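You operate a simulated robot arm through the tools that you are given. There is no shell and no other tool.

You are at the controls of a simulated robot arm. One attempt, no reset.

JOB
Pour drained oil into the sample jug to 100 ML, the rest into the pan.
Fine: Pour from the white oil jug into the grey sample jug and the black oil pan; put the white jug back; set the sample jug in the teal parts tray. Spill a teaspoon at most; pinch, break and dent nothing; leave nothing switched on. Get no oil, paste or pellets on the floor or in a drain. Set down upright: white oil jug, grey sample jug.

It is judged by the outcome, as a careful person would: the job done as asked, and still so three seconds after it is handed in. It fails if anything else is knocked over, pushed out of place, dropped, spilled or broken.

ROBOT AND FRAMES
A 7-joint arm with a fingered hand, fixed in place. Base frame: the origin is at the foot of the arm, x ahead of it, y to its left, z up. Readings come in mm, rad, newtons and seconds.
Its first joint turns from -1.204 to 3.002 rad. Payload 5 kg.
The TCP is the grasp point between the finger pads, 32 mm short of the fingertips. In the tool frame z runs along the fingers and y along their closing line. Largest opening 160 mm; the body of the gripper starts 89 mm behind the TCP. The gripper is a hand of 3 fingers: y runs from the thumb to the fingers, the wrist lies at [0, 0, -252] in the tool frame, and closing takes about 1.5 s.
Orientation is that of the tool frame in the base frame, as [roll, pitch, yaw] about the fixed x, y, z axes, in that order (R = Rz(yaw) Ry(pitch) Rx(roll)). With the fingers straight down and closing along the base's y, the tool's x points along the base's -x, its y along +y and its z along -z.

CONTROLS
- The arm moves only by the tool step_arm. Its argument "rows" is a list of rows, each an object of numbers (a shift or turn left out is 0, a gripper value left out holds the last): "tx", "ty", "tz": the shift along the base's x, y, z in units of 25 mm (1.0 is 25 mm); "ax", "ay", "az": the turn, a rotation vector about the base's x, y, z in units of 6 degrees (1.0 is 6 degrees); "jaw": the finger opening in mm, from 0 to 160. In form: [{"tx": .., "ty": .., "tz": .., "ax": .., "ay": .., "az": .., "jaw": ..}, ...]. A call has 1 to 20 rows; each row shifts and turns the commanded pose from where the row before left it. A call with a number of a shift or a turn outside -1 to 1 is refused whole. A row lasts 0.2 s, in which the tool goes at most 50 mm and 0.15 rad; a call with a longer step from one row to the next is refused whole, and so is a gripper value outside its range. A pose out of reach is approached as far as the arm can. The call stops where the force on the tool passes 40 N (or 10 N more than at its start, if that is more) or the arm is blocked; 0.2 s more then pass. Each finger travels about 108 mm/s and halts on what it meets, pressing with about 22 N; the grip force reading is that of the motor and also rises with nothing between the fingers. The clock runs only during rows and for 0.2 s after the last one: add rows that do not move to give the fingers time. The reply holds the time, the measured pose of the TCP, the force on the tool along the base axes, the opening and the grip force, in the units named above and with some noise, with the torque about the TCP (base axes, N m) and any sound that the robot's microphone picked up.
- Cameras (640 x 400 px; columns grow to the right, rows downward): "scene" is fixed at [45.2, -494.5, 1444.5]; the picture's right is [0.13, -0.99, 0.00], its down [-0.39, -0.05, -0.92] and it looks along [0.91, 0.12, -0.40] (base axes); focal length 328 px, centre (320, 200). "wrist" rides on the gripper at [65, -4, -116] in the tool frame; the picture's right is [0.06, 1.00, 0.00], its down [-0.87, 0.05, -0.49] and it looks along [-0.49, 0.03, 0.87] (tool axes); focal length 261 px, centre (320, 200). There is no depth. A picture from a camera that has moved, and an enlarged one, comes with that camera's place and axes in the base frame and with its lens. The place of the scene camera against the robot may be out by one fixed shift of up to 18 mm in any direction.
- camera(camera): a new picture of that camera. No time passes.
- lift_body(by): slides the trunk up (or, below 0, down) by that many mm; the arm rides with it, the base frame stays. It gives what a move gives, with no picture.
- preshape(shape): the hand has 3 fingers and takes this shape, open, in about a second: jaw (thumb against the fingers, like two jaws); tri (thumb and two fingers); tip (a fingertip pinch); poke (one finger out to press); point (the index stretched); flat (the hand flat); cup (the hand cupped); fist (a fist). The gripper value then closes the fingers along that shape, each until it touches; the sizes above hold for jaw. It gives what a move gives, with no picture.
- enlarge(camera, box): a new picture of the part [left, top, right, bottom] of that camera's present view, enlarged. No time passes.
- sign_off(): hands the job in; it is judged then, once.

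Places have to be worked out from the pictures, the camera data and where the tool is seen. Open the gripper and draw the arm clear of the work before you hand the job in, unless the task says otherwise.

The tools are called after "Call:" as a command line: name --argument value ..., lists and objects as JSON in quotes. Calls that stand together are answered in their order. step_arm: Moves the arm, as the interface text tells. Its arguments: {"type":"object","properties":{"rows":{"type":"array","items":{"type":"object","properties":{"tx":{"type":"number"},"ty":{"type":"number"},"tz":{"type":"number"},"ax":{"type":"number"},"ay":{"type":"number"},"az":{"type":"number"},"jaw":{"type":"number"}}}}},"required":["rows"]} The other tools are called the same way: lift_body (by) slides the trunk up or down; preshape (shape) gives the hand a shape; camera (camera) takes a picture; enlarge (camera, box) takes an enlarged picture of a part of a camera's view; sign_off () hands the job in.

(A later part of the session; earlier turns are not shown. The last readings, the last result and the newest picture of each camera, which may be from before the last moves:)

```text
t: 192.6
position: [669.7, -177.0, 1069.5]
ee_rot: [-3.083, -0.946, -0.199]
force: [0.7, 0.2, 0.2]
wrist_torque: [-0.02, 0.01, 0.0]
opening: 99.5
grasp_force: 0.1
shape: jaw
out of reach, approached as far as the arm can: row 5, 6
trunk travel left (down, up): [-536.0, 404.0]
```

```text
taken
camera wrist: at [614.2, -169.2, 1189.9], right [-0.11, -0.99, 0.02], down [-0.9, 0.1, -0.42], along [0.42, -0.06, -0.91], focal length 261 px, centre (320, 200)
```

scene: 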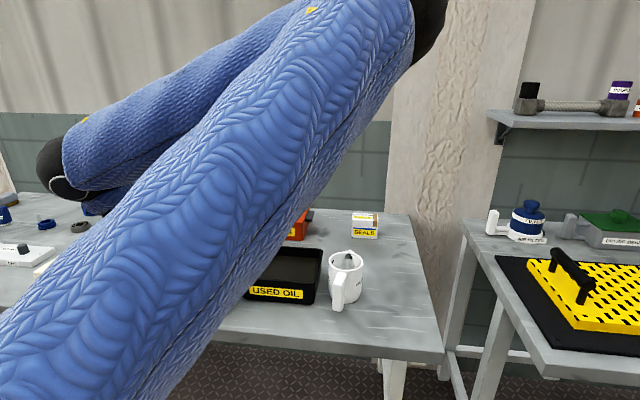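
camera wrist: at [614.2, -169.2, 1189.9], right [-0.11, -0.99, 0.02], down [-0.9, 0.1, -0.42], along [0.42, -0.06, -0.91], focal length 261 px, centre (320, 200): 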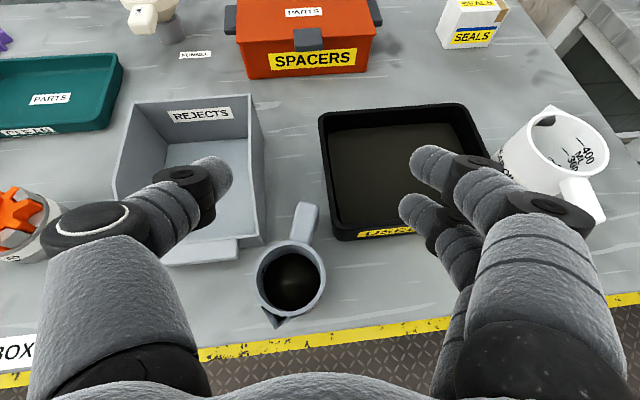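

With the hand empty I can explore safely. I move outward and to the left at this flatter pitch to see what the arm can reach.

Call:
step_arm --rows '[{"tx": 0.9, "ty": 0.5}, {"tx": 0.9, "ty": 0.5}, {"tx": 0.9, "ty": 0.6}, {"tx": 0.9, "ty": 0.7}, {"tx": 0.9, "ty": 0.8}, {"tx": 0.9, "ty": 0.9}, {"tx": 0.9, "ty": 0.9}, {"tx": 0.7, "ty": 0.9}, {"tx": 0.5, "ty": 0.9}, {}]'

Call:
camera --camera "scene"

```text
t: 194.8
position: [862.9, -130.5, 1081.5]
ee_rot: [-3.085, -0.95, -0.199]
force: [-0.5, -0.6, 0.1]
wrist_torque: [0.02, 0.02, -0.02]
opening: 99.7
grasp_force: 0.1
shape: jaw
out of reach, approached as far as the arm can: row 1, 2, 3, 4, 5, 6, 7, 8, 9
trunk travel left (down, up): [-536.0, 404.0]
```

```text
taken
```

scene: 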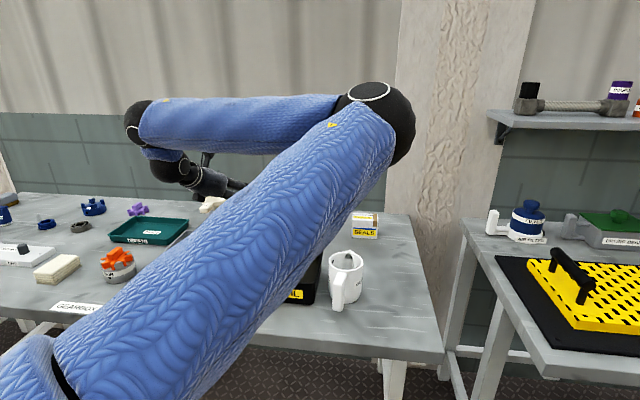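

The elbow is raised because the trunk sits low relative to the hand. I bring the trunk up in steps while lowering the arm by the same amount, so the elbow drops into a more natural pose.

Call:
lift_body --by 130

Call:
step_arm --rows '[{"tz": -0.8}, {"tz": -0.8}, {"tz": -0.8}, {"tz": -0.8}, {"tz": -0.8}, {"tz": -0.8}, {}]'

Call:
lift_body --by 130

Call:
step_arm --rows '[{"tz": -0.8}, {"tz": -0.8}, {"tz": -0.8}, {"tz": -0.8}, {"tz": -0.8}, {"tz": -0.8}, {}]'

Call:
camera --camera "scene"

```text
t: 196.4
position: [863.6, -129.8, 1210.6]
ee_rot: [-3.085, -0.949, -0.2]
force: [0.4, -0.5, -0.3]
wrist_torque: [0.02, 0.05, -0.03]
opening: 99.1
grasp_force: 0.1
shape: jaw
trunk travel left (down, up): [-666.0, 274.0]
```

```text
t: 198.0
position: [862.0, -136.4, 1152.0]
ee_rot: [-3.08, -0.947, -0.2]
force: [0.9, -0.3, -0.1]
wrist_torque: [-0.02, -0.01, 0.01]
opening: 99.4
grasp_force: 0.0
shape: jaw
out of reach, approached as far as the arm can: row 2, 3, 4, 5, 6
trunk travel left (down, up): [-666.0, 274.0]
```

```text
t: 199.6
position: [863.3, -136.0, 1281.8]
ee_rot: [-3.079, -0.95, -0.202]
force: [0.0, 0.1, -0.5]
wrist_torque: [-0.01, 0.0, -0.02]
opening: 99.4
grasp_force: 0.0
shape: jaw
trunk travel left (down, up): [-796.0, 144.0]
```

```text
t: 201.2
position: [861.9, -137.5, 1262.6]
ee_rot: [-3.078, -0.949, -0.201]
force: [0.1, 0.6, 0.5]
wrist_torque: [-0.01, 0.0, -0.02]
opening: 99.7
grasp_force: 0.0
shape: jaw
out of reach, approached as far as the arm can: row 1, 2, 3, 4, 5, 6
trunk travel left (down, up): [-796.0, 144.0]
```

```text
taken
```

scene: 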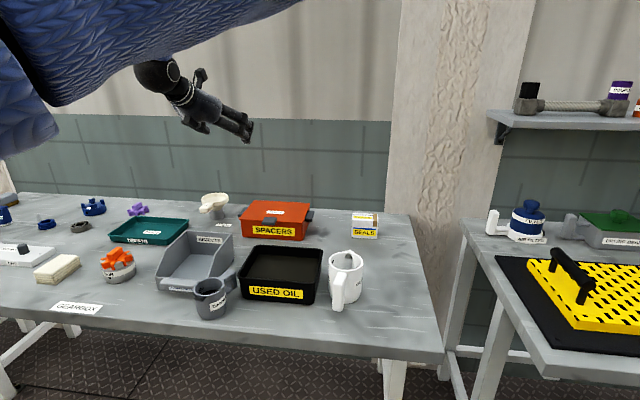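

The layout is intact, and the grey jug stands upright in its interim spot. My hand heading is 180° from the arm's natural one, which is what restricts it. With the empty hand, I go back to the starting orientation: fingers straight down with the palm turned back.

Call:
step_arm --rows '[{"ax": 0.19, "ay": 0.98, "tx": -0.6}, {"ax": 0.19, "ay": 0.98, "tx": -0.6}, {"ax": 0.19, "ay": 0.98, "tx": -0.6}, {"ax": 0.19, "ay": 0.98, "tx": -0.6}, {"ax": 0.19, "ay": 0.98, "tx": -0.6}, {"ax": 0.19, "ay": 0.98, "tx": -0.6}, {"ax": 0.19, "ay": 0.98, "tx": -0.6}, {"ax": 0.19, "ay": 0.98, "tx": -0.6}, {"ax": 0.19, "ay": 0.98, "tx": -0.6}, {}]'

Call:
step_arm --rows '[{"az": -1}, {"az": -1}, {"az": -1}, {"az": -1}, {"az": -1}, {"az": -1}, {"az": -1}, {"az": -1}, {"az": -1}, {"az": -1}, {"az": -1}, {"az": -1}, {"az": -1}, {"az": -1}, {"az": -1}, {}]'

Call:
camera --camera "scene"

```text
t: 203.3
position: [725.4, -136.3, 1262.2]
ee_rot: [-3.087, -0.008, -0.199]
force: [-0.2, -1.1, 0.1]
wrist_torque: [0.0, 0.0, -0.01]
opening: 99.8
grasp_force: 0.1
shape: jaw
trunk travel left (down, up): [-796.0, 144.0]
```

```text
t: 206.8
position: [726.5, -138.1, 1263.2]
ee_rot: [-3.086, -0.003, -1.768]
force: [0.1, -0.7, -0.3]
wrist_torque: [0.01, 0.0, -0.01]
opening: 99.8
grasp_force: 0.0
shape: jaw
trunk travel left (down, up): [-796.0, 144.0]
```

```text
taken
```

scene: 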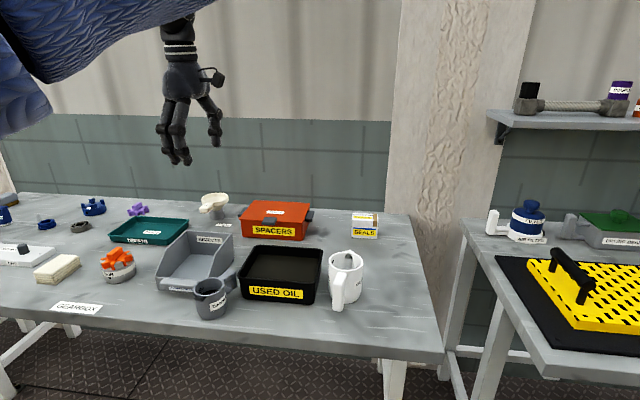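

Good. I continue turning to the starting orientation and draw in toward the starting position.

Call:
step_arm --rows '[{"az": -1, "tx": -0.4}, {"az": -1, "tx": -0.4}, {"az": -1, "tx": -0.4}, {"az": -1, "tx": -0.4}, {"az": -1, "tx": -0.4}, {"az": -1, "tx": -0.4}, {"az": -1, "tx": -0.4}, {"az": -1, "tx": -0.4}, {"az": -1, "tx": -0.4}, {"az": -1, "tx": -0.4}, {"az": -1}, {"az": -1}, {"az": -1}, {}]'

Call:
camera --camera "scene"

Call:
camera --camera "wrist"

```text
t: 209.8
position: [627.5, -137.7, 1262.2]
ee_rot: [-3.086, -0.007, -3.13]
force: [-0.1, 0.6, 0.3]
wrist_torque: [-0.02, 0.0, 0.05]
opening: 99.8
grasp_force: 0.1
shape: jaw
trunk travel left (down, up): [-796.0, 144.0]
```

```text
taken
```

scene: 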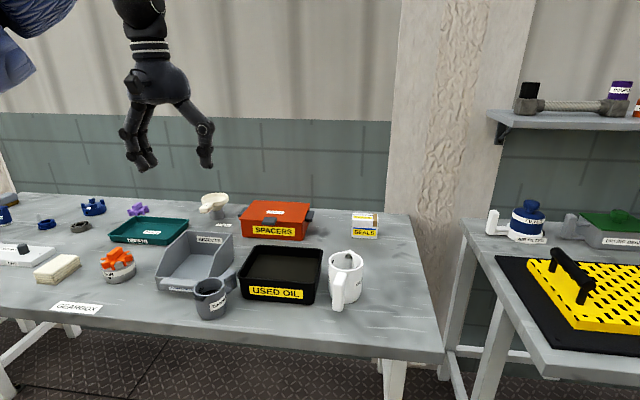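

```text
taken
camera wrist: at [563.5, -136.0, 1379.2], right [-0.07, 1.0, -0.05], down [0.87, 0.09, 0.48], along [0.48, -0.01, -0.88], focal length 261 px, centre (320, 200)
```

wrist: 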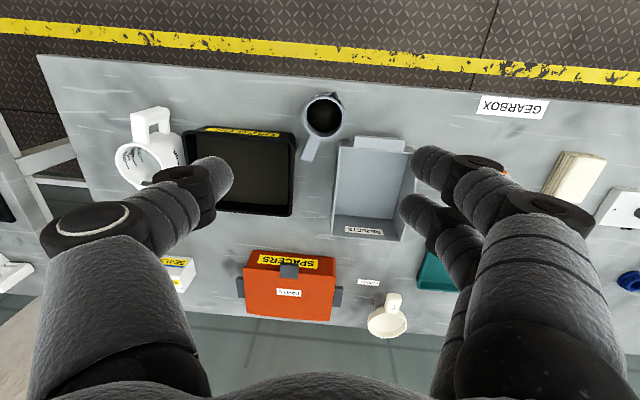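

The hand is back in the arm's natural configuration. I remove the 3° roll and test the reach toward the tray with the empty hand.

Call:
step_arm --rows '[{"ax": 0.53, "tx": 0.8, "ty": 0.95}, {"tx": 0.8, "ty": 0.95}, {"tx": 0.8, "ty": 0.95}, {"tx": 0.8, "ty": 0.95}, {"tx": 0.8, "ty": 0.95}, {"tx": 0.8, "ty": 0.95}, {"tx": 0.8, "ty": 0.95}, {"tx": 0.8, "ty": 0.95}, {"tx": 0.8, "ty": 0.95}, {"tx": 0.8, "ty": 0.95}, {"tx": 0.8, "ty": 0.95}, {"tx": 0.8, "ty": 0.95}, {"tx": 0.8, "ty": 0.95}, {}]'

Call:
camera --camera "scene"

Call:
camera --camera "wrist"

```text
t: 212.8
position: [712.4, -127.6, 1236.3]
ee_rot: [3.136, -0.005, -3.126]
force: [-0.3, -0.1, 0.5]
wrist_torque: [0.01, -0.02, -0.05]
opening: 99.7
grasp_force: 0.0
shape: jaw
out of reach, approached as far as the arm can: row 2, 3, 4, 5, 6, 7, 8, 9, 10, 11, 12, 13
trunk travel left (down, up): [-796.0, 144.0]
```

```text
taken
```

scene: 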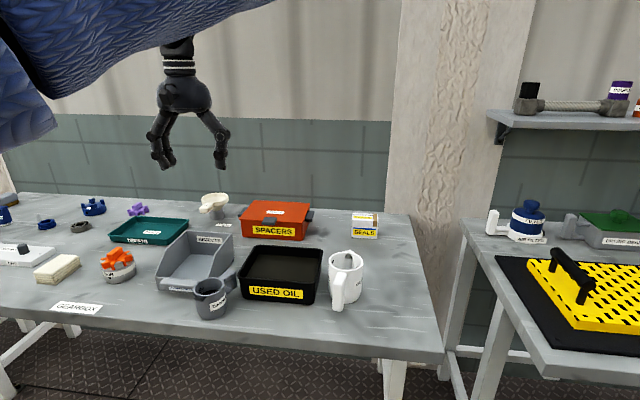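

```text
taken
camera wrist: at [649.2, -133.2, 1351.5], right [-0.08, 1.0, 0.01], down [0.87, 0.06, 0.49], along [0.49, 0.04, -0.87], focal length 261 px, centre (320, 200)
```

wrist: 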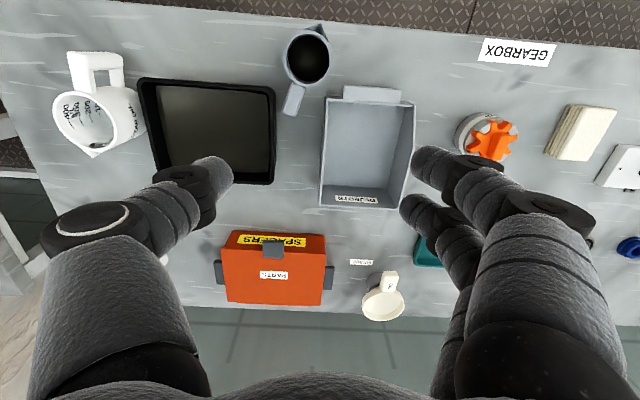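

There is still a left-hand limit. To understand it, I test a pure base-axis swing from this natural pose with the empty hand.

Call:
step_arm --rows '[{"tx": 0.134, "ty": 0.746, "az": 0.25}, {"tx": 0.12, "ty": 0.75, "az": 0.25}, {"tx": 0.1, "ty": 0.75, "az": 0.25}, {"tx": 0.08, "ty": 0.76, "az": 0.25}, {}]'

Call:
step_arm --rows '[{"tx": -0.8}, {"tx": -0.8}, {"tx": -0.8}, {"tx": -0.8}, {"tx": -0.8}, {"tx": -0.8}, {}]'

Call:
camera --camera "scene"

```text
t: 213.9
position: [693.9, -118.4, 1233.9]
ee_rot: [3.134, -0.005, -3.024]
force: [0.2, -0.7, -0.1]
wrist_torque: [0.01, -0.03, -0.01]
opening: 99.7
grasp_force: 0.0
shape: jaw
out of reach, approached as far as the arm can: row 1, 2, 3, 4
trunk travel left (down, up): [-796.0, 144.0]
```

```text
t: 215.6
position: [575.0, -117.6, 1232.9]
ee_rot: [3.142, -0.01, -3.022]
force: [0.7, -0.3, -0.6]
wrist_torque: [-0.02, 0.02, 0.0]
opening: 99.8
grasp_force: 0.1
shape: jaw
trunk travel left (down, up): [-796.0, 144.0]
```

```text
taken
```

scene: 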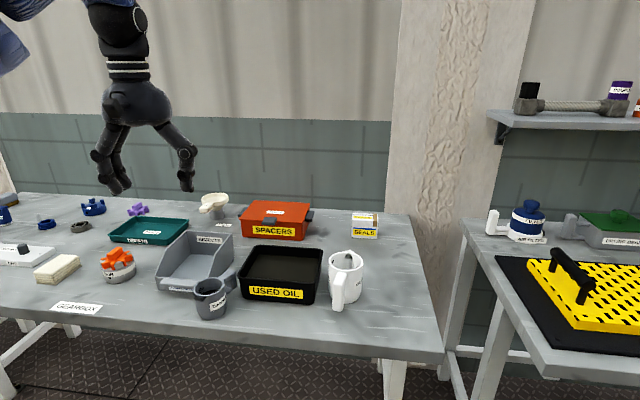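

At smaller x it's fine. I test leftward motion from here.

Call:
step_arm --rows '[{"ty": 0.8}, {"ty": 0.8}, {"ty": 0.8}, {"ty": 0.8}, {"ty": 0.8}, {"ty": 0.8}, {"ty": 0.8}, {"ty": 0.8}, {}]'

Call:
camera --camera "scene"

```text
t: 217.6
position: [571.8, -82.2, 1235.6]
ee_rot: [3.137, -0.007, -3.022]
force: [0.6, -0.5, -0.7]
wrist_torque: [0.03, -0.02, -0.01]
opening: 99.9
grasp_force: 0.0
shape: jaw
out of reach, approached as far as the arm can: row 2, 3, 4, 5, 6, 7, 8
trunk travel left (down, up): [-796.0, 144.0]
```

```text
taken
```

scene: 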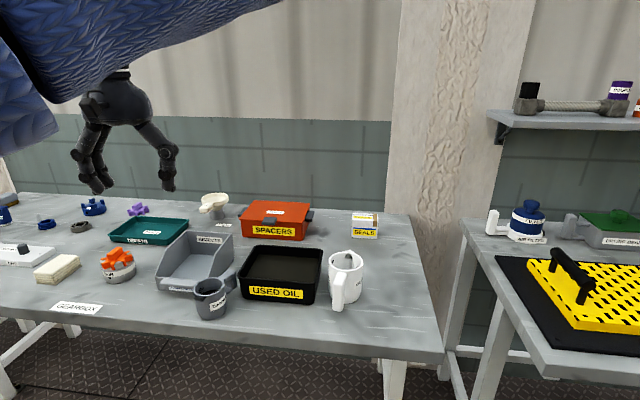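

The barrier sits at azimuth ≈ -8°, which equals the first joint's upper limit (172°) minus 180°. So the arm is working "flipped". The way to the left is to swing the empty hand clockwise around the robot at a small radius and come out un-flipped on the left. I draw in first and look around.

Call:
step_arm --rows '[{"tx": -0.9, "ty": 0.1, "tz": 0.3, "jaw": 60}, {"tx": -0.9, "ty": 0.1, "tz": 0.3}, {"tx": -0.9, "ty": 0.1, "tz": 0.3}, {"tx": -0.9, "ty": 0.1}, {"tx": -0.9, "ty": 0.1}, {"tx": -0.9, "ty": 0.1}, {}]'

Call:
camera --camera "wrist"

Call:
camera --camera "scene"

```text
t: 219.2
position: [440.9, -81.9, 1257.7]
ee_rot: [3.141, -0.009, -3.023]
force: [-0.7, -0.7, -0.4]
wrist_torque: [0.04, 0.03, -0.05]
opening: 60.4
grasp_force: 0.0
shape: jaw
out of reach, approached as far as the arm can: row 4, 5, 6
trunk travel left (down, up): [-796.0, 144.0]
```

```text
taken
camera wrist: at [378.1, -93.7, 1374.7], right [-0.18, 0.98, 0.0], down [0.86, 0.16, 0.48], along [0.48, 0.09, -0.88], focal length 261 px, centre (320, 200)
```

wrist: 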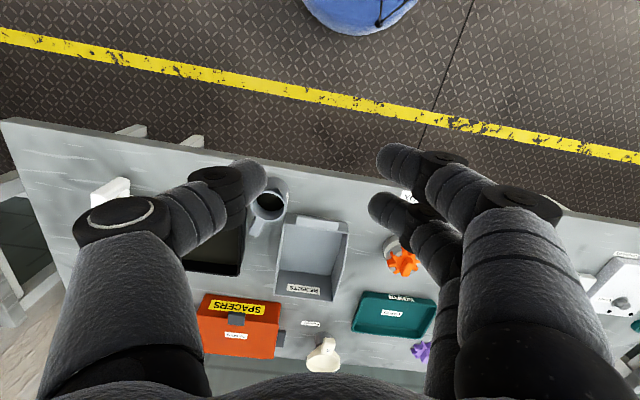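

```text
taken
```

scene: 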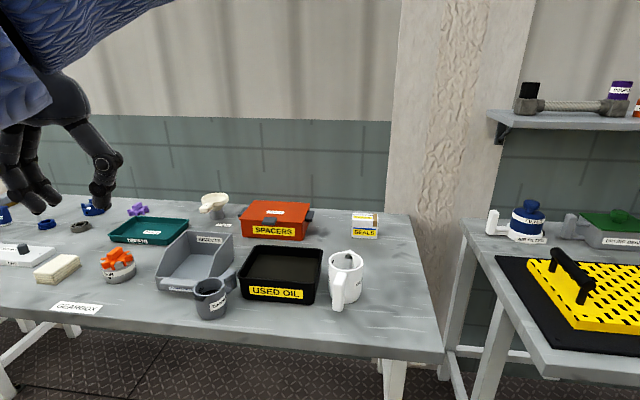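

The tray's corners are now measured at x ≈ 905–1070, y ≈ 128–350, centre about (987, 238). The space around looks clear, so I start the clockwise swing at about 445 mm radius with the hand turning along.

Call:
step_arm --rows '[{"tx": -0.216, "ty": -0.935, "az": -0.52}, {"tx": -0.268, "ty": -0.922, "az": -0.52}, {"tx": -0.319, "ty": -0.905, "az": -0.52}, {"tx": -0.369, "ty": -0.886, "az": -0.52}, {"tx": -0.418, "ty": -0.864, "az": -0.52}, {"tx": -0.465, "ty": -0.84, "az": -0.52}, {"tx": -0.512, "ty": -0.812, "az": -0.52}, {"tx": -0.556, "ty": -0.783, "az": -0.52}, {"tx": -0.599, "ty": -0.75, "az": -0.52}, {"tx": -0.64, "ty": -0.716, "az": -0.52}, {}]'

Call:
camera --camera "wrist"

Call:
camera --camera "scene"

```text
t: 221.6
position: [437.9, -249.0, 1333.3]
ee_rot: [-3.14, -0.011, 2.714]
force: [1.8, 0.2, -0.2]
wrist_torque: [-0.01, 0.08, -0.05]
opening: 60.3
grasp_force: 0.0
shape: jaw
out of reach, approached as far as the arm can: row 1, 2, 3, 4, 5, 6, 7, 8, 9, 10
trunk travel left (down, up): [-796.0, 144.0]
```

```text
taken
camera wrist: at [379.6, -225.3, 1449.4], right [0.36, 0.93, 0.0], down [0.82, -0.31, 0.48], along [0.45, -0.17, -0.88], focal length 261 px, centre (320, 200)
```

wrist: 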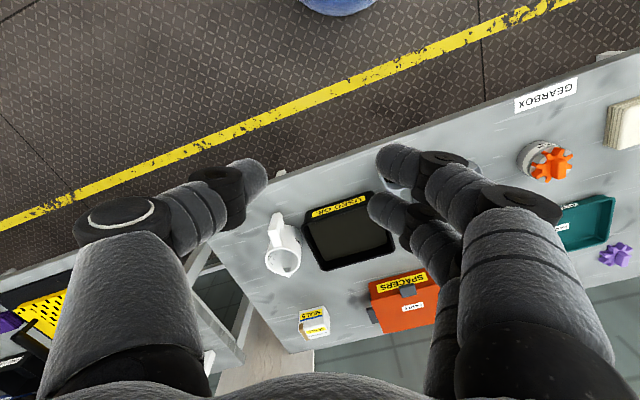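

```text
taken
```

scene: 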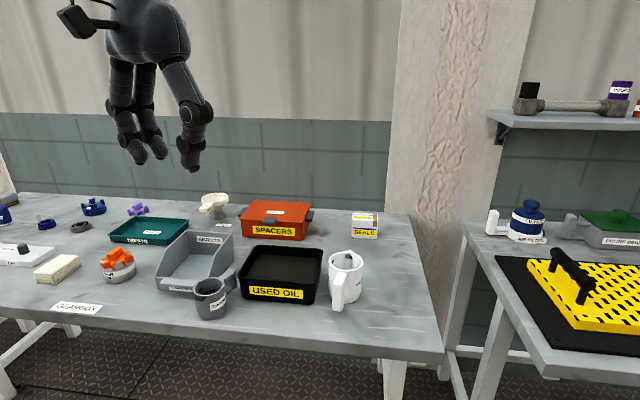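

A fit of the limits I've hit puts the shoulder near y ≈ -210, so it's a right arm with its elbow raised too high. It needs an elbow-down posture, which means the hand well below the shoulder. With the empty hand, I go back to the right side, turn the palm forward again and work with the trunk high.

Call:
step_arm --rows '[{"az": 1, "tx": 0.7, "ty": -0.5}, {"az": 1, "tx": 0.7, "ty": -0.5}, {"az": 1, "tx": 0.7, "ty": -0.5}, {"az": 1, "tx": 0.7, "ty": -0.5}, {"az": 1, "tx": 0.7, "ty": -0.5}, {"az": 1, "tx": 0.7, "ty": -0.5}, {"az": 1, "tx": 0.7, "ty": -0.5}, {"az": 1, "tx": 0.7, "ty": -0.5}, {"az": 1, "tx": 0.7, "ty": -0.5}, {"az": 1, "tx": 0.7, "ty": -0.5}, {"az": 1, "tx": 0.7, "ty": -0.5}, {"az": 1, "tx": 0.7, "ty": -0.5}, {"az": 1, "tx": 0.7, "ty": -0.5}, {"az": 1, "ty": -0.5}, {"az": 1, "ty": -0.5}, {"az": 1}, {"az": 1}, {}]'

Call:
step_arm --rows '[{"az": 1}, {"az": 1}, {"az": 1}, {"az": 1}, {"az": 1}, {"az": 1}, {"az": 1}, {"az": 1}, {"az": 1}, {"az": 1}, {"az": 1}, {"az": 1}, {"az": 1}, {"az": 1}, {"az": 1}, {"az": 1}, {"az": 1}, {}]'

Call:
camera --camera "scene"

```text
t: 225.3
position: [662.3, -436.7, 1333.8]
ee_rot: [3.141, -0.008, -1.785]
force: [-0.5, -0.8, 0.3]
wrist_torque: [0.01, 0.01, 0.0]
opening: 59.9
grasp_force: 0.0
shape: jaw
trunk travel left (down, up): [-796.0, 144.0]
```

```text
t: 229.2
position: [661.5, -437.2, 1333.7]
ee_rot: [-3.141, -0.006, -0.008]
force: [0.5, 0.8, -0.1]
wrist_torque: [0.03, 0.01, -0.01]
opening: 60.0
grasp_force: 0.1
shape: jaw
trunk travel left (down, up): [-796.0, 144.0]
```

```text
taken
```

scene: 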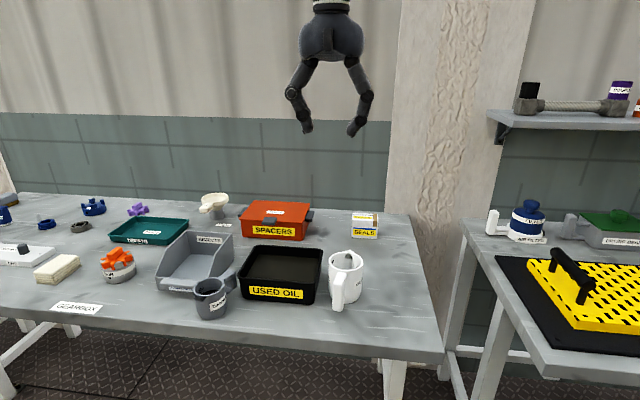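

Now I pitch the hand forward to about 40° below level while lowering it and moving outward, with the trunk kept high.

Call:
step_arm --rows '[{"ay": -0.93, "tx": 0.4, "tz": -0.5}, {"ay": -0.93, "tx": 0.4, "tz": -0.5}, {"ay": -0.93, "tx": 0.4, "tz": -0.5}, {"ay": -0.93, "tx": 0.4, "tz": -0.5}, {"ay": -0.93, "tx": 0.4, "tz": -0.5}, {"ay": -0.93, "tx": 0.4, "tz": -0.5}, {"ay": -0.93, "tx": 0.4, "tz": -0.5}, {"ay": -0.93, "tx": 0.4, "tz": -0.5}, {"ay": -0.93, "tx": 0.4, "tz": -0.5}, {}]'

Call:
camera --camera "scene"

```text
t: 231.3
position: [751.9, -435.2, 1219.9]
ee_rot: [-3.136, -0.883, -0.01]
force: [0.0, 0.7, -0.3]
wrist_torque: [-0.03, 0.01, -0.01]
opening: 60.0
grasp_force: 0.1
shape: jaw
trunk travel left (down, up): [-796.0, 144.0]
```

```text
taken
```

scene: 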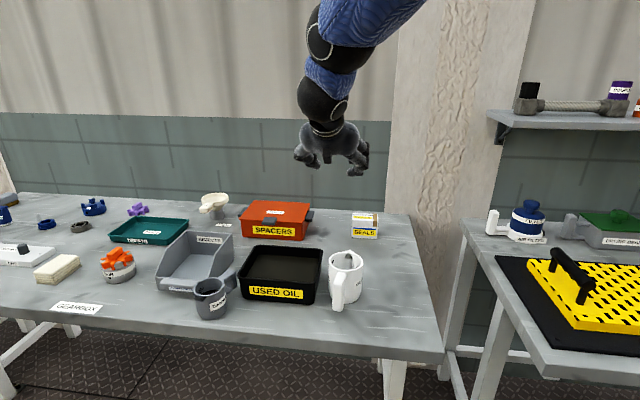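

There's no reach problem here. I keep lowering the hand relative to the shoulder.

Call:
step_arm --rows '[{"tz": -0.9}, {"tz": -0.9}, {"tz": -0.9}, {"tz": -0.9}, {"tz": -0.9}, {"tz": -0.9}, {"tz": -0.9}, {}]'

Call:
lift_body --by 140

Call:
step_arm --rows '[{"tz": -0.9}, {"tz": -0.9}, {"tz": -0.9}, {"tz": -0.9}, {"tz": -0.9}, {"tz": -0.9}, {}]'

Call:
camera --camera "scene"

```text
t: 233.2
position: [751.5, -437.3, 1064.0]
ee_rot: [-3.133, -0.884, -0.013]
force: [0.1, 0.2, -0.8]
wrist_torque: [-0.01, 0.02, -0.03]
opening: 60.1
grasp_force: 0.1
shape: jaw
trunk travel left (down, up): [-796.0, 144.0]
```

```text
t: 234.8
position: [752.5, -437.5, 1202.7]
ee_rot: [-3.133, -0.884, -0.012]
force: [0.1, -0.5, 0.1]
wrist_torque: [0.03, 0.02, 0.01]
opening: 59.8
grasp_force: 0.0
shape: jaw
trunk travel left (down, up): [-936.0, 4.0]
```

```text
t: 236.4
position: [750.8, -438.4, 1067.9]
ee_rot: [-3.133, -0.887, -0.012]
force: [-0.1, -0.1, -0.8]
wrist_torque: [0.01, -0.05, -0.03]
opening: 60.2
grasp_force: 0.1
shape: jaw
trunk travel left (down, up): [-936.0, 4.0]
```

```text
taken
```

scene: 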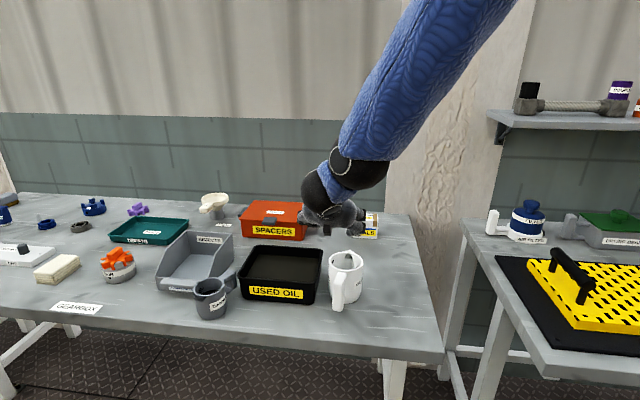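

With the trunk at the top, I test moving left in this posture.

Call:
step_arm --rows '[{"ty": 0.9}, {"ty": 0.9}, {"ty": 0.9}, {"ty": 0.9}, {"ty": 0.9}, {"ty": 0.9}, {"ty": 0.9}, {"ty": 0.9}, {"ty": 0.9}, {"ty": 0.9}, {"ty": 0.9}, {"ty": 0.9}, {"ty": 0.9}, {"ty": 0.9}, {"ty": 0.9}, {"ty": 0.9}, {}]'

Call:
camera --camera "scene"

```text
t: 240.0
position: [745.7, -188.7, 1180.6]
ee_rot: [-3.129, -0.882, -0.012]
force: [0.0, -0.2, -0.2]
wrist_torque: [-0.01, 0.0, -0.02]
opening: 60.1
grasp_force: 0.0
shape: jaw
out of reach, approached as far as the arm can: row 6, 7, 8, 9, 10, 11, 12, 13, 14, 15, 16
trunk travel left (down, up): [-936.0, 4.0]
```

```text
taken
```

scene: 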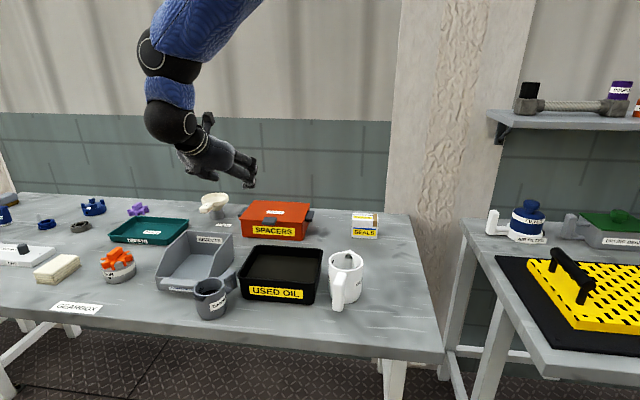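

The hand's heading may be what holds it back, so I let the hand turn left along with the motion.

Call:
step_arm --rows '[{"az": 0.8}, {"az": 0.8}, {"az": 0.8}, {"az": 0.8}, {"az": 0.8}, {"az": 0.8}, {"az": 0.8}, {"az": 0.8}, {"az": 0.8}, {"az": 0.8}, {}]'

Call:
step_arm --rows '[{"ty": 0.9}, {"ty": 0.9}, {"ty": 0.9}, {"ty": 0.9}, {"ty": 0.9}, {"ty": 0.9}, {}]'

Call:
camera --camera "scene"

```text
t: 242.4
position: [747.8, -189.4, 1179.7]
ee_rot: [-3.134, -0.884, 0.828]
force: [-1.1, 0.4, -0.3]
wrist_torque: [-0.02, -0.01, -0.01]
opening: 60.0
grasp_force: 0.0
shape: jaw
trunk travel left (down, up): [-936.0, 4.0]
```

```text
t: 244.0
position: [747.8, -54.8, 1180.8]
ee_rot: [-3.132, -0.884, 0.826]
force: [-0.4, 0.1, -0.7]
wrist_torque: [0.01, -0.01, 0.0]
opening: 59.8
grasp_force: 0.0
shape: jaw
trunk travel left (down, up): [-936.0, 4.0]
```

```text
taken
```

scene: 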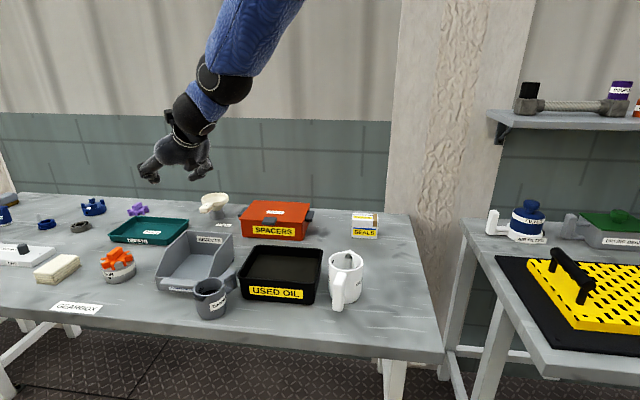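

Turning the hand left works: no limit so far at y = -55. I continue left and outward, with more heading, to find out whether the tray is within reach.

Call:
step_arm --rows '[{"ty": 0.9, "tx": 0.4, "az": 0.3}, {"ty": 0.9, "tx": 0.4, "az": 0.3}, {"ty": 0.9, "tx": 0.4, "az": 0.3}, {"ty": 0.9, "tx": 0.4, "az": 0.3}, {"ty": 0.9, "tx": 0.4, "az": 0.3}, {"ty": 0.9, "tx": 0.4, "az": 0.3}, {"ty": 0.9, "tx": 0.4, "az": 0.3}, {"ty": 0.9, "tx": 0.4, "az": 0.3}, {"ty": 0.9, "tx": 0.4, "az": 0.3}, {"ty": 0.9, "tx": 0.4, "az": 0.3}, {}]'

Call:
camera --camera "scene"

```text
t: 246.4
position: [795.0, 54.2, 1277.7]
ee_rot: [-3.132, -0.885, 1.14]
force: [-1.0, -0.8, 0.1]
wrist_torque: [0.0, 0.01, -0.03]
opening: 60.3
grasp_force: 0.1
shape: jaw
out of reach, approached as far as the arm can: row 2, 3, 4, 5, 6, 7, 8, 9, 10
trunk travel left (down, up): [-936.0, 4.0]
```

```text
taken
```

scene: 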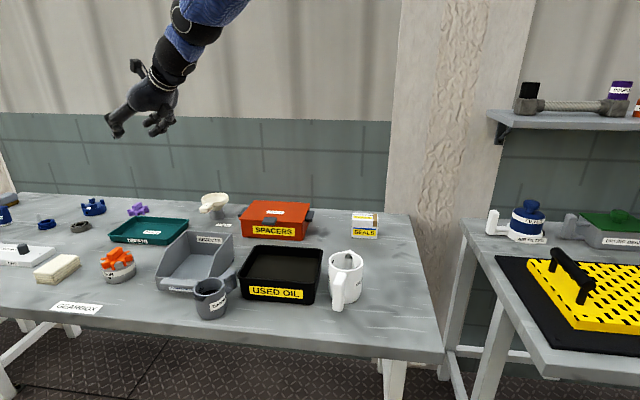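

The wrist itself stops near y ≈ -120 in this raised-elbow posture. Early on, with a level hand and a low trunk, the elbow hung low, so I'll test whether that posture goes further left. I first move back right and level the hand.

Call:
step_arm --rows '[{"ty": -0.95, "az": -0.9}, {"ty": -0.95, "az": -0.9}, {"ty": -0.95, "az": -0.9}, {"ty": -0.95, "az": -0.9}, {"ty": -0.95, "az": -0.9}, {"ty": -0.95, "az": -0.9}, {"ty": -0.95, "az": -0.9}, {"ty": -0.95, "az": -0.9}, {"ty": -0.95, "az": -0.9}, {"ty": -0.95, "az": -0.9}, {"ty": -0.95, "az": -0.9}, {"ty": -0.95, "az": -0.9}, {"ty": -0.95}, {"ty": -0.95}, {"ty": -0.95}, {}]'

Call:
step_arm --rows '[{"ay": -0.95, "tz": 0.5}, {"ay": -0.95, "tz": 0.5}, {"ay": -0.95, "tz": 0.5}, {"ay": -0.95, "tz": 0.5}, {"ay": -0.95, "tz": 0.5}, {"ay": -0.95, "tz": 0.5}, {"ay": -0.95, "tz": 0.5}, {}]'

Call:
camera --camera "scene"

```text
t: 249.8
position: [795.9, -303.3, 1278.0]
ee_rot: [-3.136, -0.883, 0.011]
force: [0.1, 0.1, -0.2]
wrist_torque: [0.01, 0.01, -0.05]
opening: 60.0
grasp_force: 0.0
shape: jaw
trunk travel left (down, up): [-936.0, 4.0]
```

```text
t: 251.6
position: [797.6, -300.6, 1336.8]
ee_rot: [3.132, -1.357, 0.029]
force: [0.2, 0.3, 0.5]
wrist_torque: [-0.02, 0.03, -0.06]
opening: 60.2
grasp_force: 0.0
shape: jaw
out of reach, approached as far as the arm can: row 5, 6, 7
trunk travel left (down, up): [-936.0, 4.0]
```

```text
taken
```

scene: 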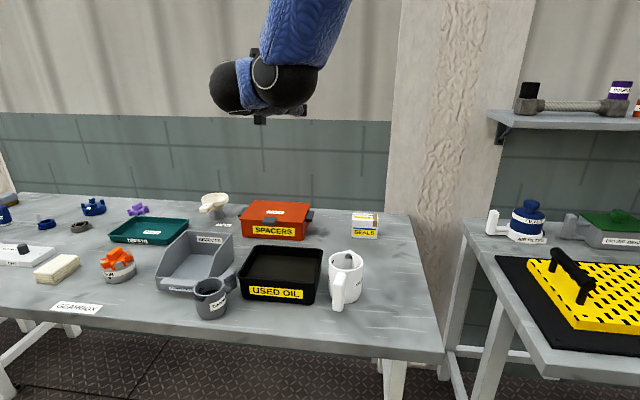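

I lower the trunk and raise the arm by turns, to bring the elbow down.

Call:
lift_body --by -200

Call:
step_arm --rows '[{"tz": 0.9, "ay": -0.3}, {"tz": 0.9, "ay": -0.3}, {"tz": 0.9, "ay": -0.3}, {"tz": 0.9, "ay": -0.3}, {"tz": 0.9, "ay": -0.3}, {"tz": 0.9, "ay": -0.3}, {"tz": 0.9, "ay": -0.2}, {}]'

Call:
lift_body --by -200

Call:
step_arm --rows '[{"tz": 0.9}, {"tz": 0.9}, {"tz": 0.9}, {"tz": 0.9}, {}]'

Call:
camera --camera "scene"

```text
t: 253.8
position: [795.3, -302.1, 1136.9]
ee_rot: [-3.14, -1.357, 0.017]
force: [-0.3, -0.1, 0.3]
wrist_torque: [0.02, 0.0, 0.03]
opening: 59.8
grasp_force: 0.0
shape: jaw
trunk travel left (down, up): [-736.0, 204.0]
```

```text
t: 255.6
position: [791.8, -316.7, 1314.7]
ee_rot: [2.167, -1.565, 0.994]
force: [0.2, 0.0, 0.5]
wrist_torque: [-0.01, -0.02, 0.0]
opening: 60.2
grasp_force: 0.1
shape: jaw
out of reach, approached as far as the arm can: row 3, 4, 5, 6
trunk travel left (down, up): [-736.0, 204.0]
```

```text
t: 257.8
position: [793.5, -316.9, 1115.2]
ee_rot: [2.199, -1.566, 0.962]
force: [0.0, -0.2, 0.5]
wrist_torque: [0.0, -0.05, 0.0]
opening: 60.1
grasp_force: 0.0
shape: jaw
trunk travel left (down, up): [-536.0, 404.0]
```

```text
t: 259.0
position: [792.8, -316.8, 1206.5]
ee_rot: [2.344, -1.567, 0.816]
force: [1.0, 0.4, -0.2]
wrist_torque: [0.0, -0.01, 0.0]
opening: 60.0
grasp_force: 0.1
shape: jaw
trunk travel left (down, up): [-536.0, 404.0]
```

```text
taken
```

scene: 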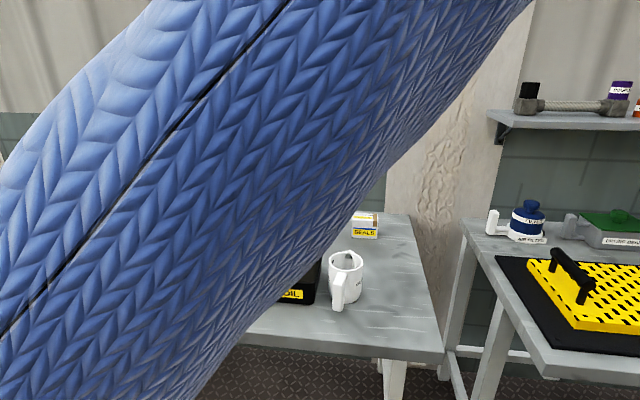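

I need to un-flip the shoulder by swinging the empty arm up and over, then around the left side. First I bring the hand to a compact, fingers-down pose near the robot, away from the table.

Call:
step_arm --rows '[{"ay": 0.95}, {"ay": 0.95}, {"ay": 0.95}, {"ay": 0.95}, {"ay": 0.95}, {"ay": 0.95}, {"ay": 0.95}, {"ay": 0.95}, {"ay": 0.95}, {"ay": 0.95}, {"ay": 0.95}, {"ay": 0.95}, {"ay": 0.95}, {"ay": 0.95}, {"ay": 0.95}, {}]'

Call:
lift_body --by 200

Call:
camera --camera "scene"

```text
t: 262.4
position: [790.4, -317.2, 1208.0]
ee_rot: [-3.122, -0.076, 0.002]
force: [0.1, 1.4, -0.2]
wrist_torque: [0.02, -0.04, 0.0]
opening: 60.0
grasp_force: 0.0
shape: jaw
trunk travel left (down, up): [-536.0, 404.0]
```

```text
t: 264.5
position: [792.4, -316.6, 1406.2]
ee_rot: [-3.122, -0.074, 0.003]
force: [0.3, 0.7, -0.5]
wrist_torque: [-0.03, 0.04, 0.05]
opening: 60.1
grasp_force: 0.0
shape: jaw
trunk travel left (down, up): [-736.0, 204.0]
```

```text
taken
```

scene: 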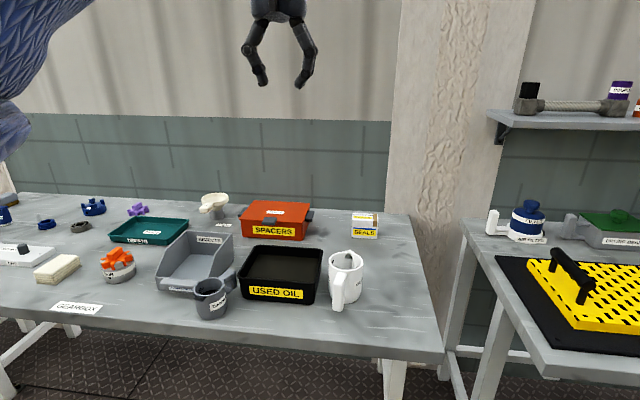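

The arm looks compact and natural here. I retract along its own plane toward the shoulder.

Call:
step_arm --rows '[{"tx": -0.928, "ty": 0.371}, {"tx": -0.928, "ty": 0.371}, {"tx": -0.928, "ty": 0.371}, {"tx": -0.928, "ty": 0.371}, {"tx": -0.928, "ty": 0.371}, {"tx": -0.928, "ty": 0.371}, {"tx": -0.928, "ty": 0.371}, {"tx": -0.928, "ty": 0.371}, {"tx": -0.928, "ty": 0.371}, {"tx": -0.928, "ty": 0.371}, {"tx": -0.928, "ty": 0.371}, {"tx": -0.928, "ty": 0.371}, {"tx": -0.928, "ty": 0.371}, {}]'

Call:
camera --camera "scene"

Call:
camera --camera "wrist"

```text
t: 267.5
position: [491.7, -196.3, 1405.8]
ee_rot: [-3.123, -0.075, 0.003]
force: [0.0, 0.0, 0.1]
wrist_torque: [-0.01, 0.0, 0.0]
opening: 60.0
grasp_force: 0.1
shape: jaw
trunk travel left (down, up): [-736.0, 204.0]
```

```text
taken
```

scene: 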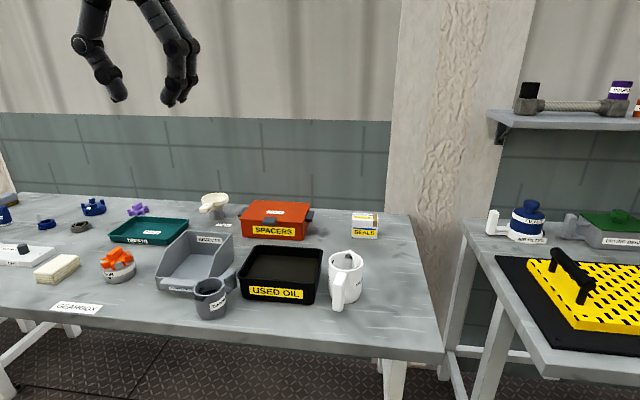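

```text
taken
camera wrist: at [549.2, -194.2, 1526.0], right [0.07, -1.0, -0.01], down [-0.9, -0.07, 0.42], along [-0.42, -0.02, -0.91], focal length 261 px, centre (320, 200)
```

wrist: 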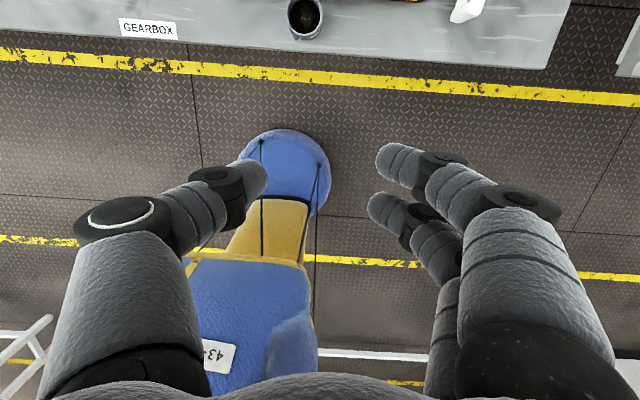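

I see the robot's own column below, and the space around it is clear. I rotate the whole arm up and back about the shoulder, in small steps with the hand orientation turning along.

Call:
step_arm --rows '[{"tx": -0.187, "ty": 0.075, "tz": 0.881, "ax": -0.148, "ay": -0.371}, {"tx": -0.221, "ty": 0.088, "tz": 0.872, "ax": -0.148, "ay": -0.371}, {"tx": -0.255, "ty": 0.102, "tz": 0.862, "ax": -0.148, "ay": -0.371}, {"tx": -0.289, "ty": 0.115, "tz": 0.849, "ax": -0.148, "ay": -0.371}, {"tx": -0.321, "ty": 0.128, "tz": 0.835, "ax": -0.148, "ay": -0.371}, {"tx": -0.353, "ty": 0.141, "tz": 0.82, "ax": -0.148, "ay": -0.371}, {"tx": -0.385, "ty": 0.154, "tz": 0.804, "ax": -0.148, "ay": -0.371}, {"tx": -0.415, "ty": 0.166, "tz": 0.786, "ax": -0.148, "ay": -0.371}, {"tx": -0.446, "ty": 0.178, "tz": 0.766, "ax": -0.148, "ay": -0.371}, {"tx": -0.475, "ty": 0.19, "tz": 0.745, "ax": -0.148, "ay": -0.371}, {"tx": -0.503, "ty": 0.201, "tz": 0.723, "ax": -0.148, "ay": -0.371}, {"tx": -0.531, "ty": 0.212, "tz": 0.7, "ax": -0.148, "ay": -0.371}, {"tx": -0.558, "ty": 0.223, "tz": 0.675, "ax": -0.148, "ay": -0.371}, {"tx": -0.584, "ty": 0.233, "tz": 0.649, "ax": -0.148, "ay": -0.371}, {}]'

Call:
camera --camera "wrist"

```text
t: 270.7
position: [348.1, -177.7, 1641.8]
ee_rot: [2.914, -0.617, 0.093]
force: [0.4, 0.1, -0.7]
wrist_torque: [-0.01, 0.01, 0.0]
opening: 60.1
grasp_force: 0.1
shape: jaw
out of reach, approached as far as the arm can: row 11, 12, 13, 14
trunk travel left (down, up): [-736.0, 204.0]
```

```text
taken
camera wrist: at [334.7, -149.1, 1771.6], right [0.01, -0.98, 0.22], down [-0.99, -0.03, -0.1], along [0.11, -0.22, -0.97], focal length 261 px, centre (320, 200)
```

wrist: 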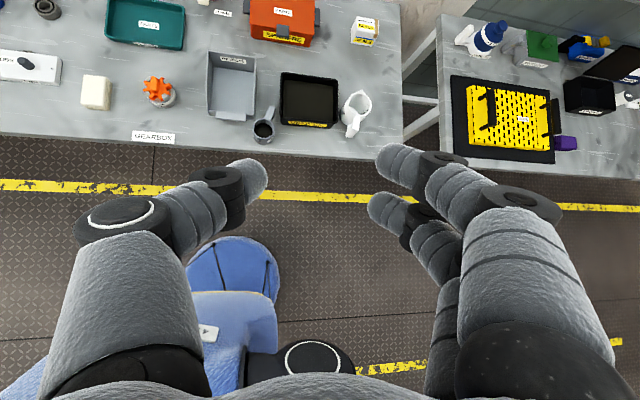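

That confirms a shoulder-pitch joint, so this is a right arm like a person's. A level hand with the trunk very low gave the low, outward elbow that naturally points left. I go to that posture now: out to the right and high, hand level, then trunk down.

Call:
step_arm --rows '[{"tx": 0.9, "ty": -0.8, "ay": -0.5, "ax": 0.1}, {"tx": 0.9, "ty": -0.8, "ay": -0.5, "ax": 0.1}, {"tx": 0.9, "ty": -0.8, "ay": -0.5, "ax": 0.1}, {"tx": 0.9, "ty": -0.8, "ay": -0.5, "ax": 0.1}, {"tx": 0.9, "ty": -0.8, "ay": -0.5, "ax": 0.1}, {"tx": 0.9, "ty": -0.8, "ay": -0.5, "ax": 0.1}, {"tx": 0.9, "ty": -0.8, "ay": -0.5, "ax": 0.1}, {"tx": 0.9, "ty": -0.8, "ay": -0.5}, {"tx": 0.9, "ty": -0.8, "ay": -0.5}, {"tx": 0.9, "ty": -0.8, "ay": -0.5}, {"tx": 0.9, "ty": -0.8, "ay": -0.5}, {"tx": 0.9, "ty": -0.8, "ay": -0.5}, {"tx": 0.9, "ty": -0.8, "ay": -0.5}, {"tx": 0.9, "ty": -0.8, "ay": -0.5}, {}]'

Call:
camera --camera "scene"

Call:
camera --camera "wrist"

```text
t: 273.9
position: [660.6, -456.4, 1644.5]
ee_rot: [2.894, -1.351, 0.118]
force: [-0.7, -0.6, -0.4]
wrist_torque: [0.0, -0.02, -0.04]
opening: 60.3
grasp_force: 0.0
shape: jaw
trunk travel left (down, up): [-736.0, 204.0]
```

```text
taken
```

scene: 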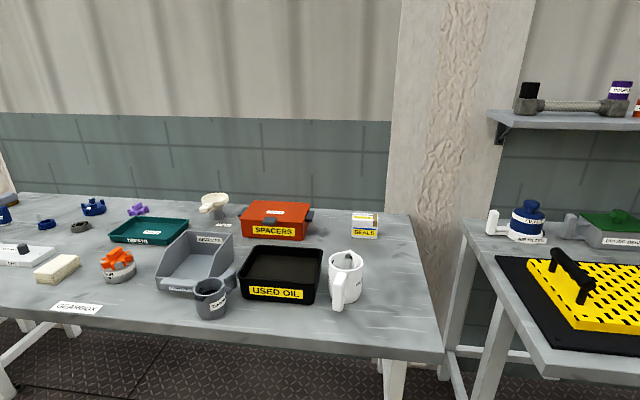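

```text
taken
camera wrist: at [564.6, -435.5, 1732.8], right [-0.11, -0.99, 0.11], down [-0.67, -0.01, -0.74], along [0.73, -0.16, -0.66], focal length 261 px, centre (320, 200)
```

wrist: 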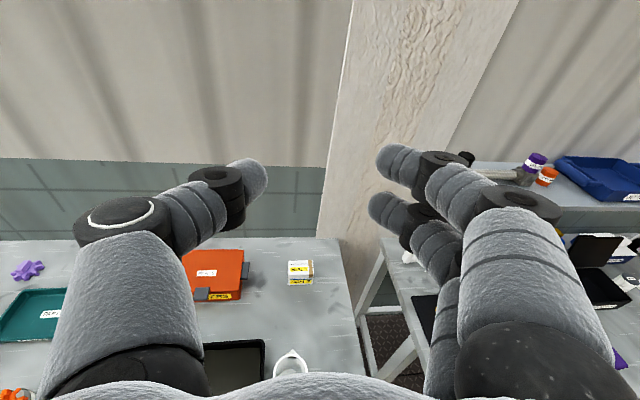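

This posture is comfortable. I lower the trunk, then test leftward with the hand turning left.

Call:
lift_body --by -480

Call:
camera --camera "scene"

Call:
step_arm --rows '[{"ty": 0.8, "az": 0.5, "tx": 0.2}, {"ty": 0.8, "az": 0.5, "tx": 0.2}, {"ty": 0.8, "az": 0.5, "tx": 0.2}, {"ty": 0.8, "az": 0.5, "tx": 0.2}, {"ty": 0.8, "az": 0.5, "tx": 0.2}, {"ty": 0.8, "az": 0.5, "tx": 0.2}, {"ty": 0.8, "az": 0.5, "tx": 0.2}, {"ty": 0.8, "az": 0.5, "tx": 0.2}, {"ty": 0.8, "az": 0.5, "tx": 0.2}, {"ty": 0.8, "az": 0.5, "tx": 0.2}, {}]'

Call:
camera --camera "scene"

```text
refused: -480 is not a number from -400 to 400
```

```text
taken
```

scene: 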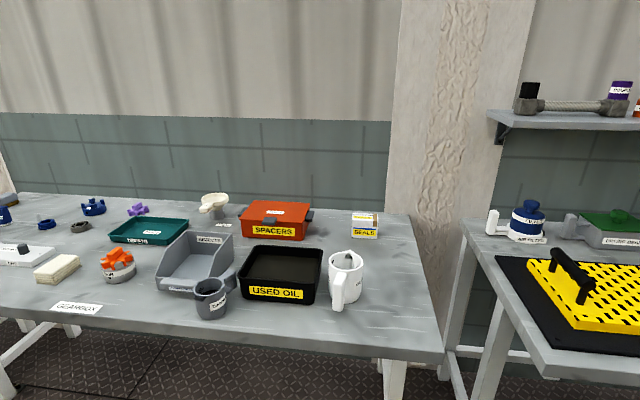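

```text
t: 276.3
position: [710.6, -257.3, 1643.3]
ee_rot: [2.903, -1.35, 0.636]
force: [0.2, 0.5, -1.0]
wrist_torque: [-0.02, 0.0, -0.02]
opening: 60.0
grasp_force: 0.1
shape: jaw
trunk travel left (down, up): [-736.0, 204.0]
```

```text
taken
```

scene: 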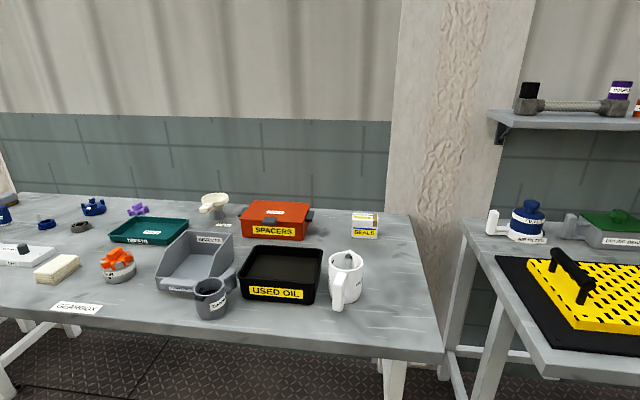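

The trunk call was refused (400 mm maximum), but the leftward move at height went fine. I keep testing leftward here, far above everything.

Call:
step_arm --rows '[{"ty": 0.9, "az": 0.3, "tx": 0.3}, {"ty": 0.9, "az": 0.3, "tx": 0.3}, {"ty": 0.9, "az": 0.3, "tx": 0.3}, {"ty": 0.9, "az": 0.3, "tx": 0.3}, {"ty": 0.9, "az": 0.3, "tx": 0.3}, {"ty": 0.9, "az": 0.3, "tx": 0.3}, {"ty": 0.9, "az": 0.3, "tx": 0.3}, {"ty": 0.9, "az": 0.3, "tx": 0.3}, {"ty": 0.9, "az": 0.3, "tx": 0.3}, {"ty": 0.9, "az": 0.3, "tx": 0.3}, {"ty": 0.9, "tx": 0.3}, {"ty": 0.9, "tx": 0.3}, {"ty": 0.9, "tx": 0.3}, {"ty": 0.9, "tx": 0.3}, {}]'

```text
t: 279.5
position: [815.2, 58.0, 1644.2]
ee_rot: [2.898, -1.351, 0.952]
force: [0.2, 0.5, 0.2]
wrist_torque: [0.02, 0.02, -0.01]
opening: 60.0
grasp_force: 0.1
shape: jaw
trunk travel left (down, up): [-736.0, 204.0]
```

There's no limit here. I continue to directly above the tray.

Call:
step_arm --rows '[{"ty": 0.8, "tx": 0.8}, {"ty": 0.8, "tx": 0.8}, {"ty": 0.8, "tx": 0.8}, {"ty": 0.8, "tx": 0.8}, {"ty": 0.8, "tx": 0.8}, {"ty": 0.8, "tx": 0.8}, {"ty": 0.8, "tx": 0.8}, {}]'

Call:
camera --camera "wrist"

Call:
camera --camera "scene"

```text
t: 281.3
position: [877.0, 98.7, 1632.5]
ee_rot: [2.901, -1.349, 0.947]
force: [-0.9, 0.4, -0.5]
wrist_torque: [-0.01, 0.02, -0.01]
opening: 59.7
grasp_force: 0.0
shape: jaw
out of reach, approached as far as the arm can: row 3, 4, 5, 6, 7
trunk travel left (down, up): [-736.0, 204.0]
```

```text
taken
camera wrist: at [797.7, 41.2, 1721.0], right [0.66, -0.74, 0.11], down [-0.44, -0.51, -0.74], along [0.61, 0.44, -0.66], focal length 261 px, centre (320, 200)
```

wrist: 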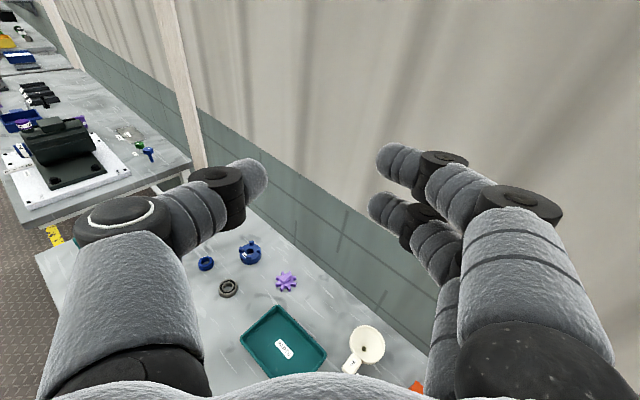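

```text
taken
```

scene: 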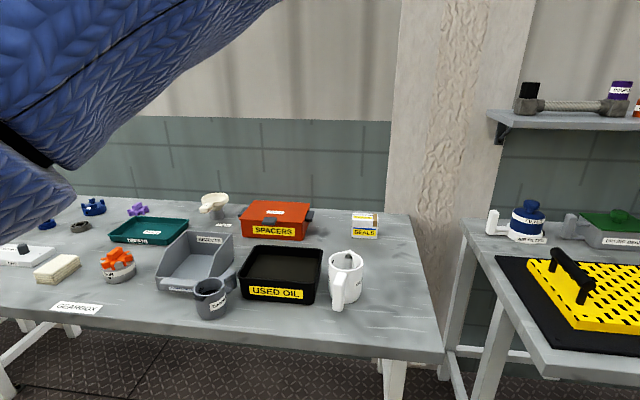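

This is much closer: TCP (877, 99) with a heading of 36°. I lower relative to the shoulder and push outward and left again to see how far this posture goes.

Call:
step_arm --rows '[{"tz": -0.9}, {"tz": -0.9}, {"tz": -0.9}, {"tz": -0.9}, {"tz": -0.9}, {"tz": -0.9}, {"tz": -0.9}, {"tz": -0.9}, {}]'

Call:
step_arm --rows '[{"tx": 0.5, "ty": 0.8, "az": 0.5}, {"tx": 0.5, "ty": 0.8, "az": 0.5}, {"tx": 0.5, "ty": 0.8, "az": 0.5}, {"tx": 0.5, "ty": 0.8, "az": 0.5}, {"tx": 0.5, "ty": 0.8, "az": 0.5}, {"tx": 0.5, "ty": 0.8, "az": 0.5}, {}]'

Call:
camera --camera "scene"

```text
t: 283.3
position: [877.6, 97.2, 1452.2]
ee_rot: [2.897, -1.348, 0.951]
force: [0.2, 0.5, -0.3]
wrist_torque: [-0.04, 0.0, 0.0]
opening: 60.1
grasp_force: 0.0
shape: jaw
trunk travel left (down, up): [-736.0, 204.0]
```

```text
t: 284.9
position: [907.0, 148.0, 1443.8]
ee_rot: [2.901, -1.35, 1.264]
force: [-0.7, -0.9, 0.2]
wrist_torque: [-0.02, 0.01, -0.03]
opening: 60.0
grasp_force: 0.0
shape: jaw
out of reach, approached as far as the arm can: row 3, 4, 5, 6
trunk travel left (down, up): [-736.0, 204.0]
```

```text
taken
```

scene: 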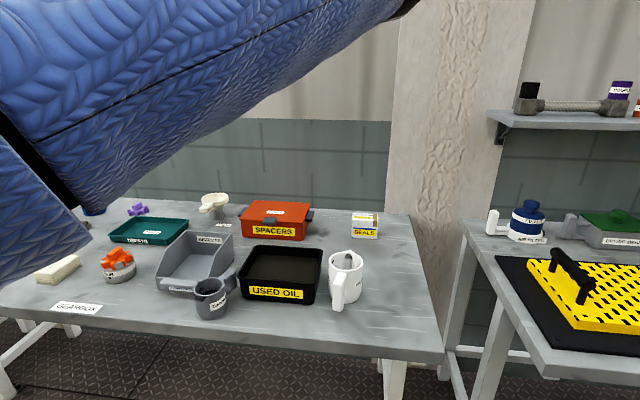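

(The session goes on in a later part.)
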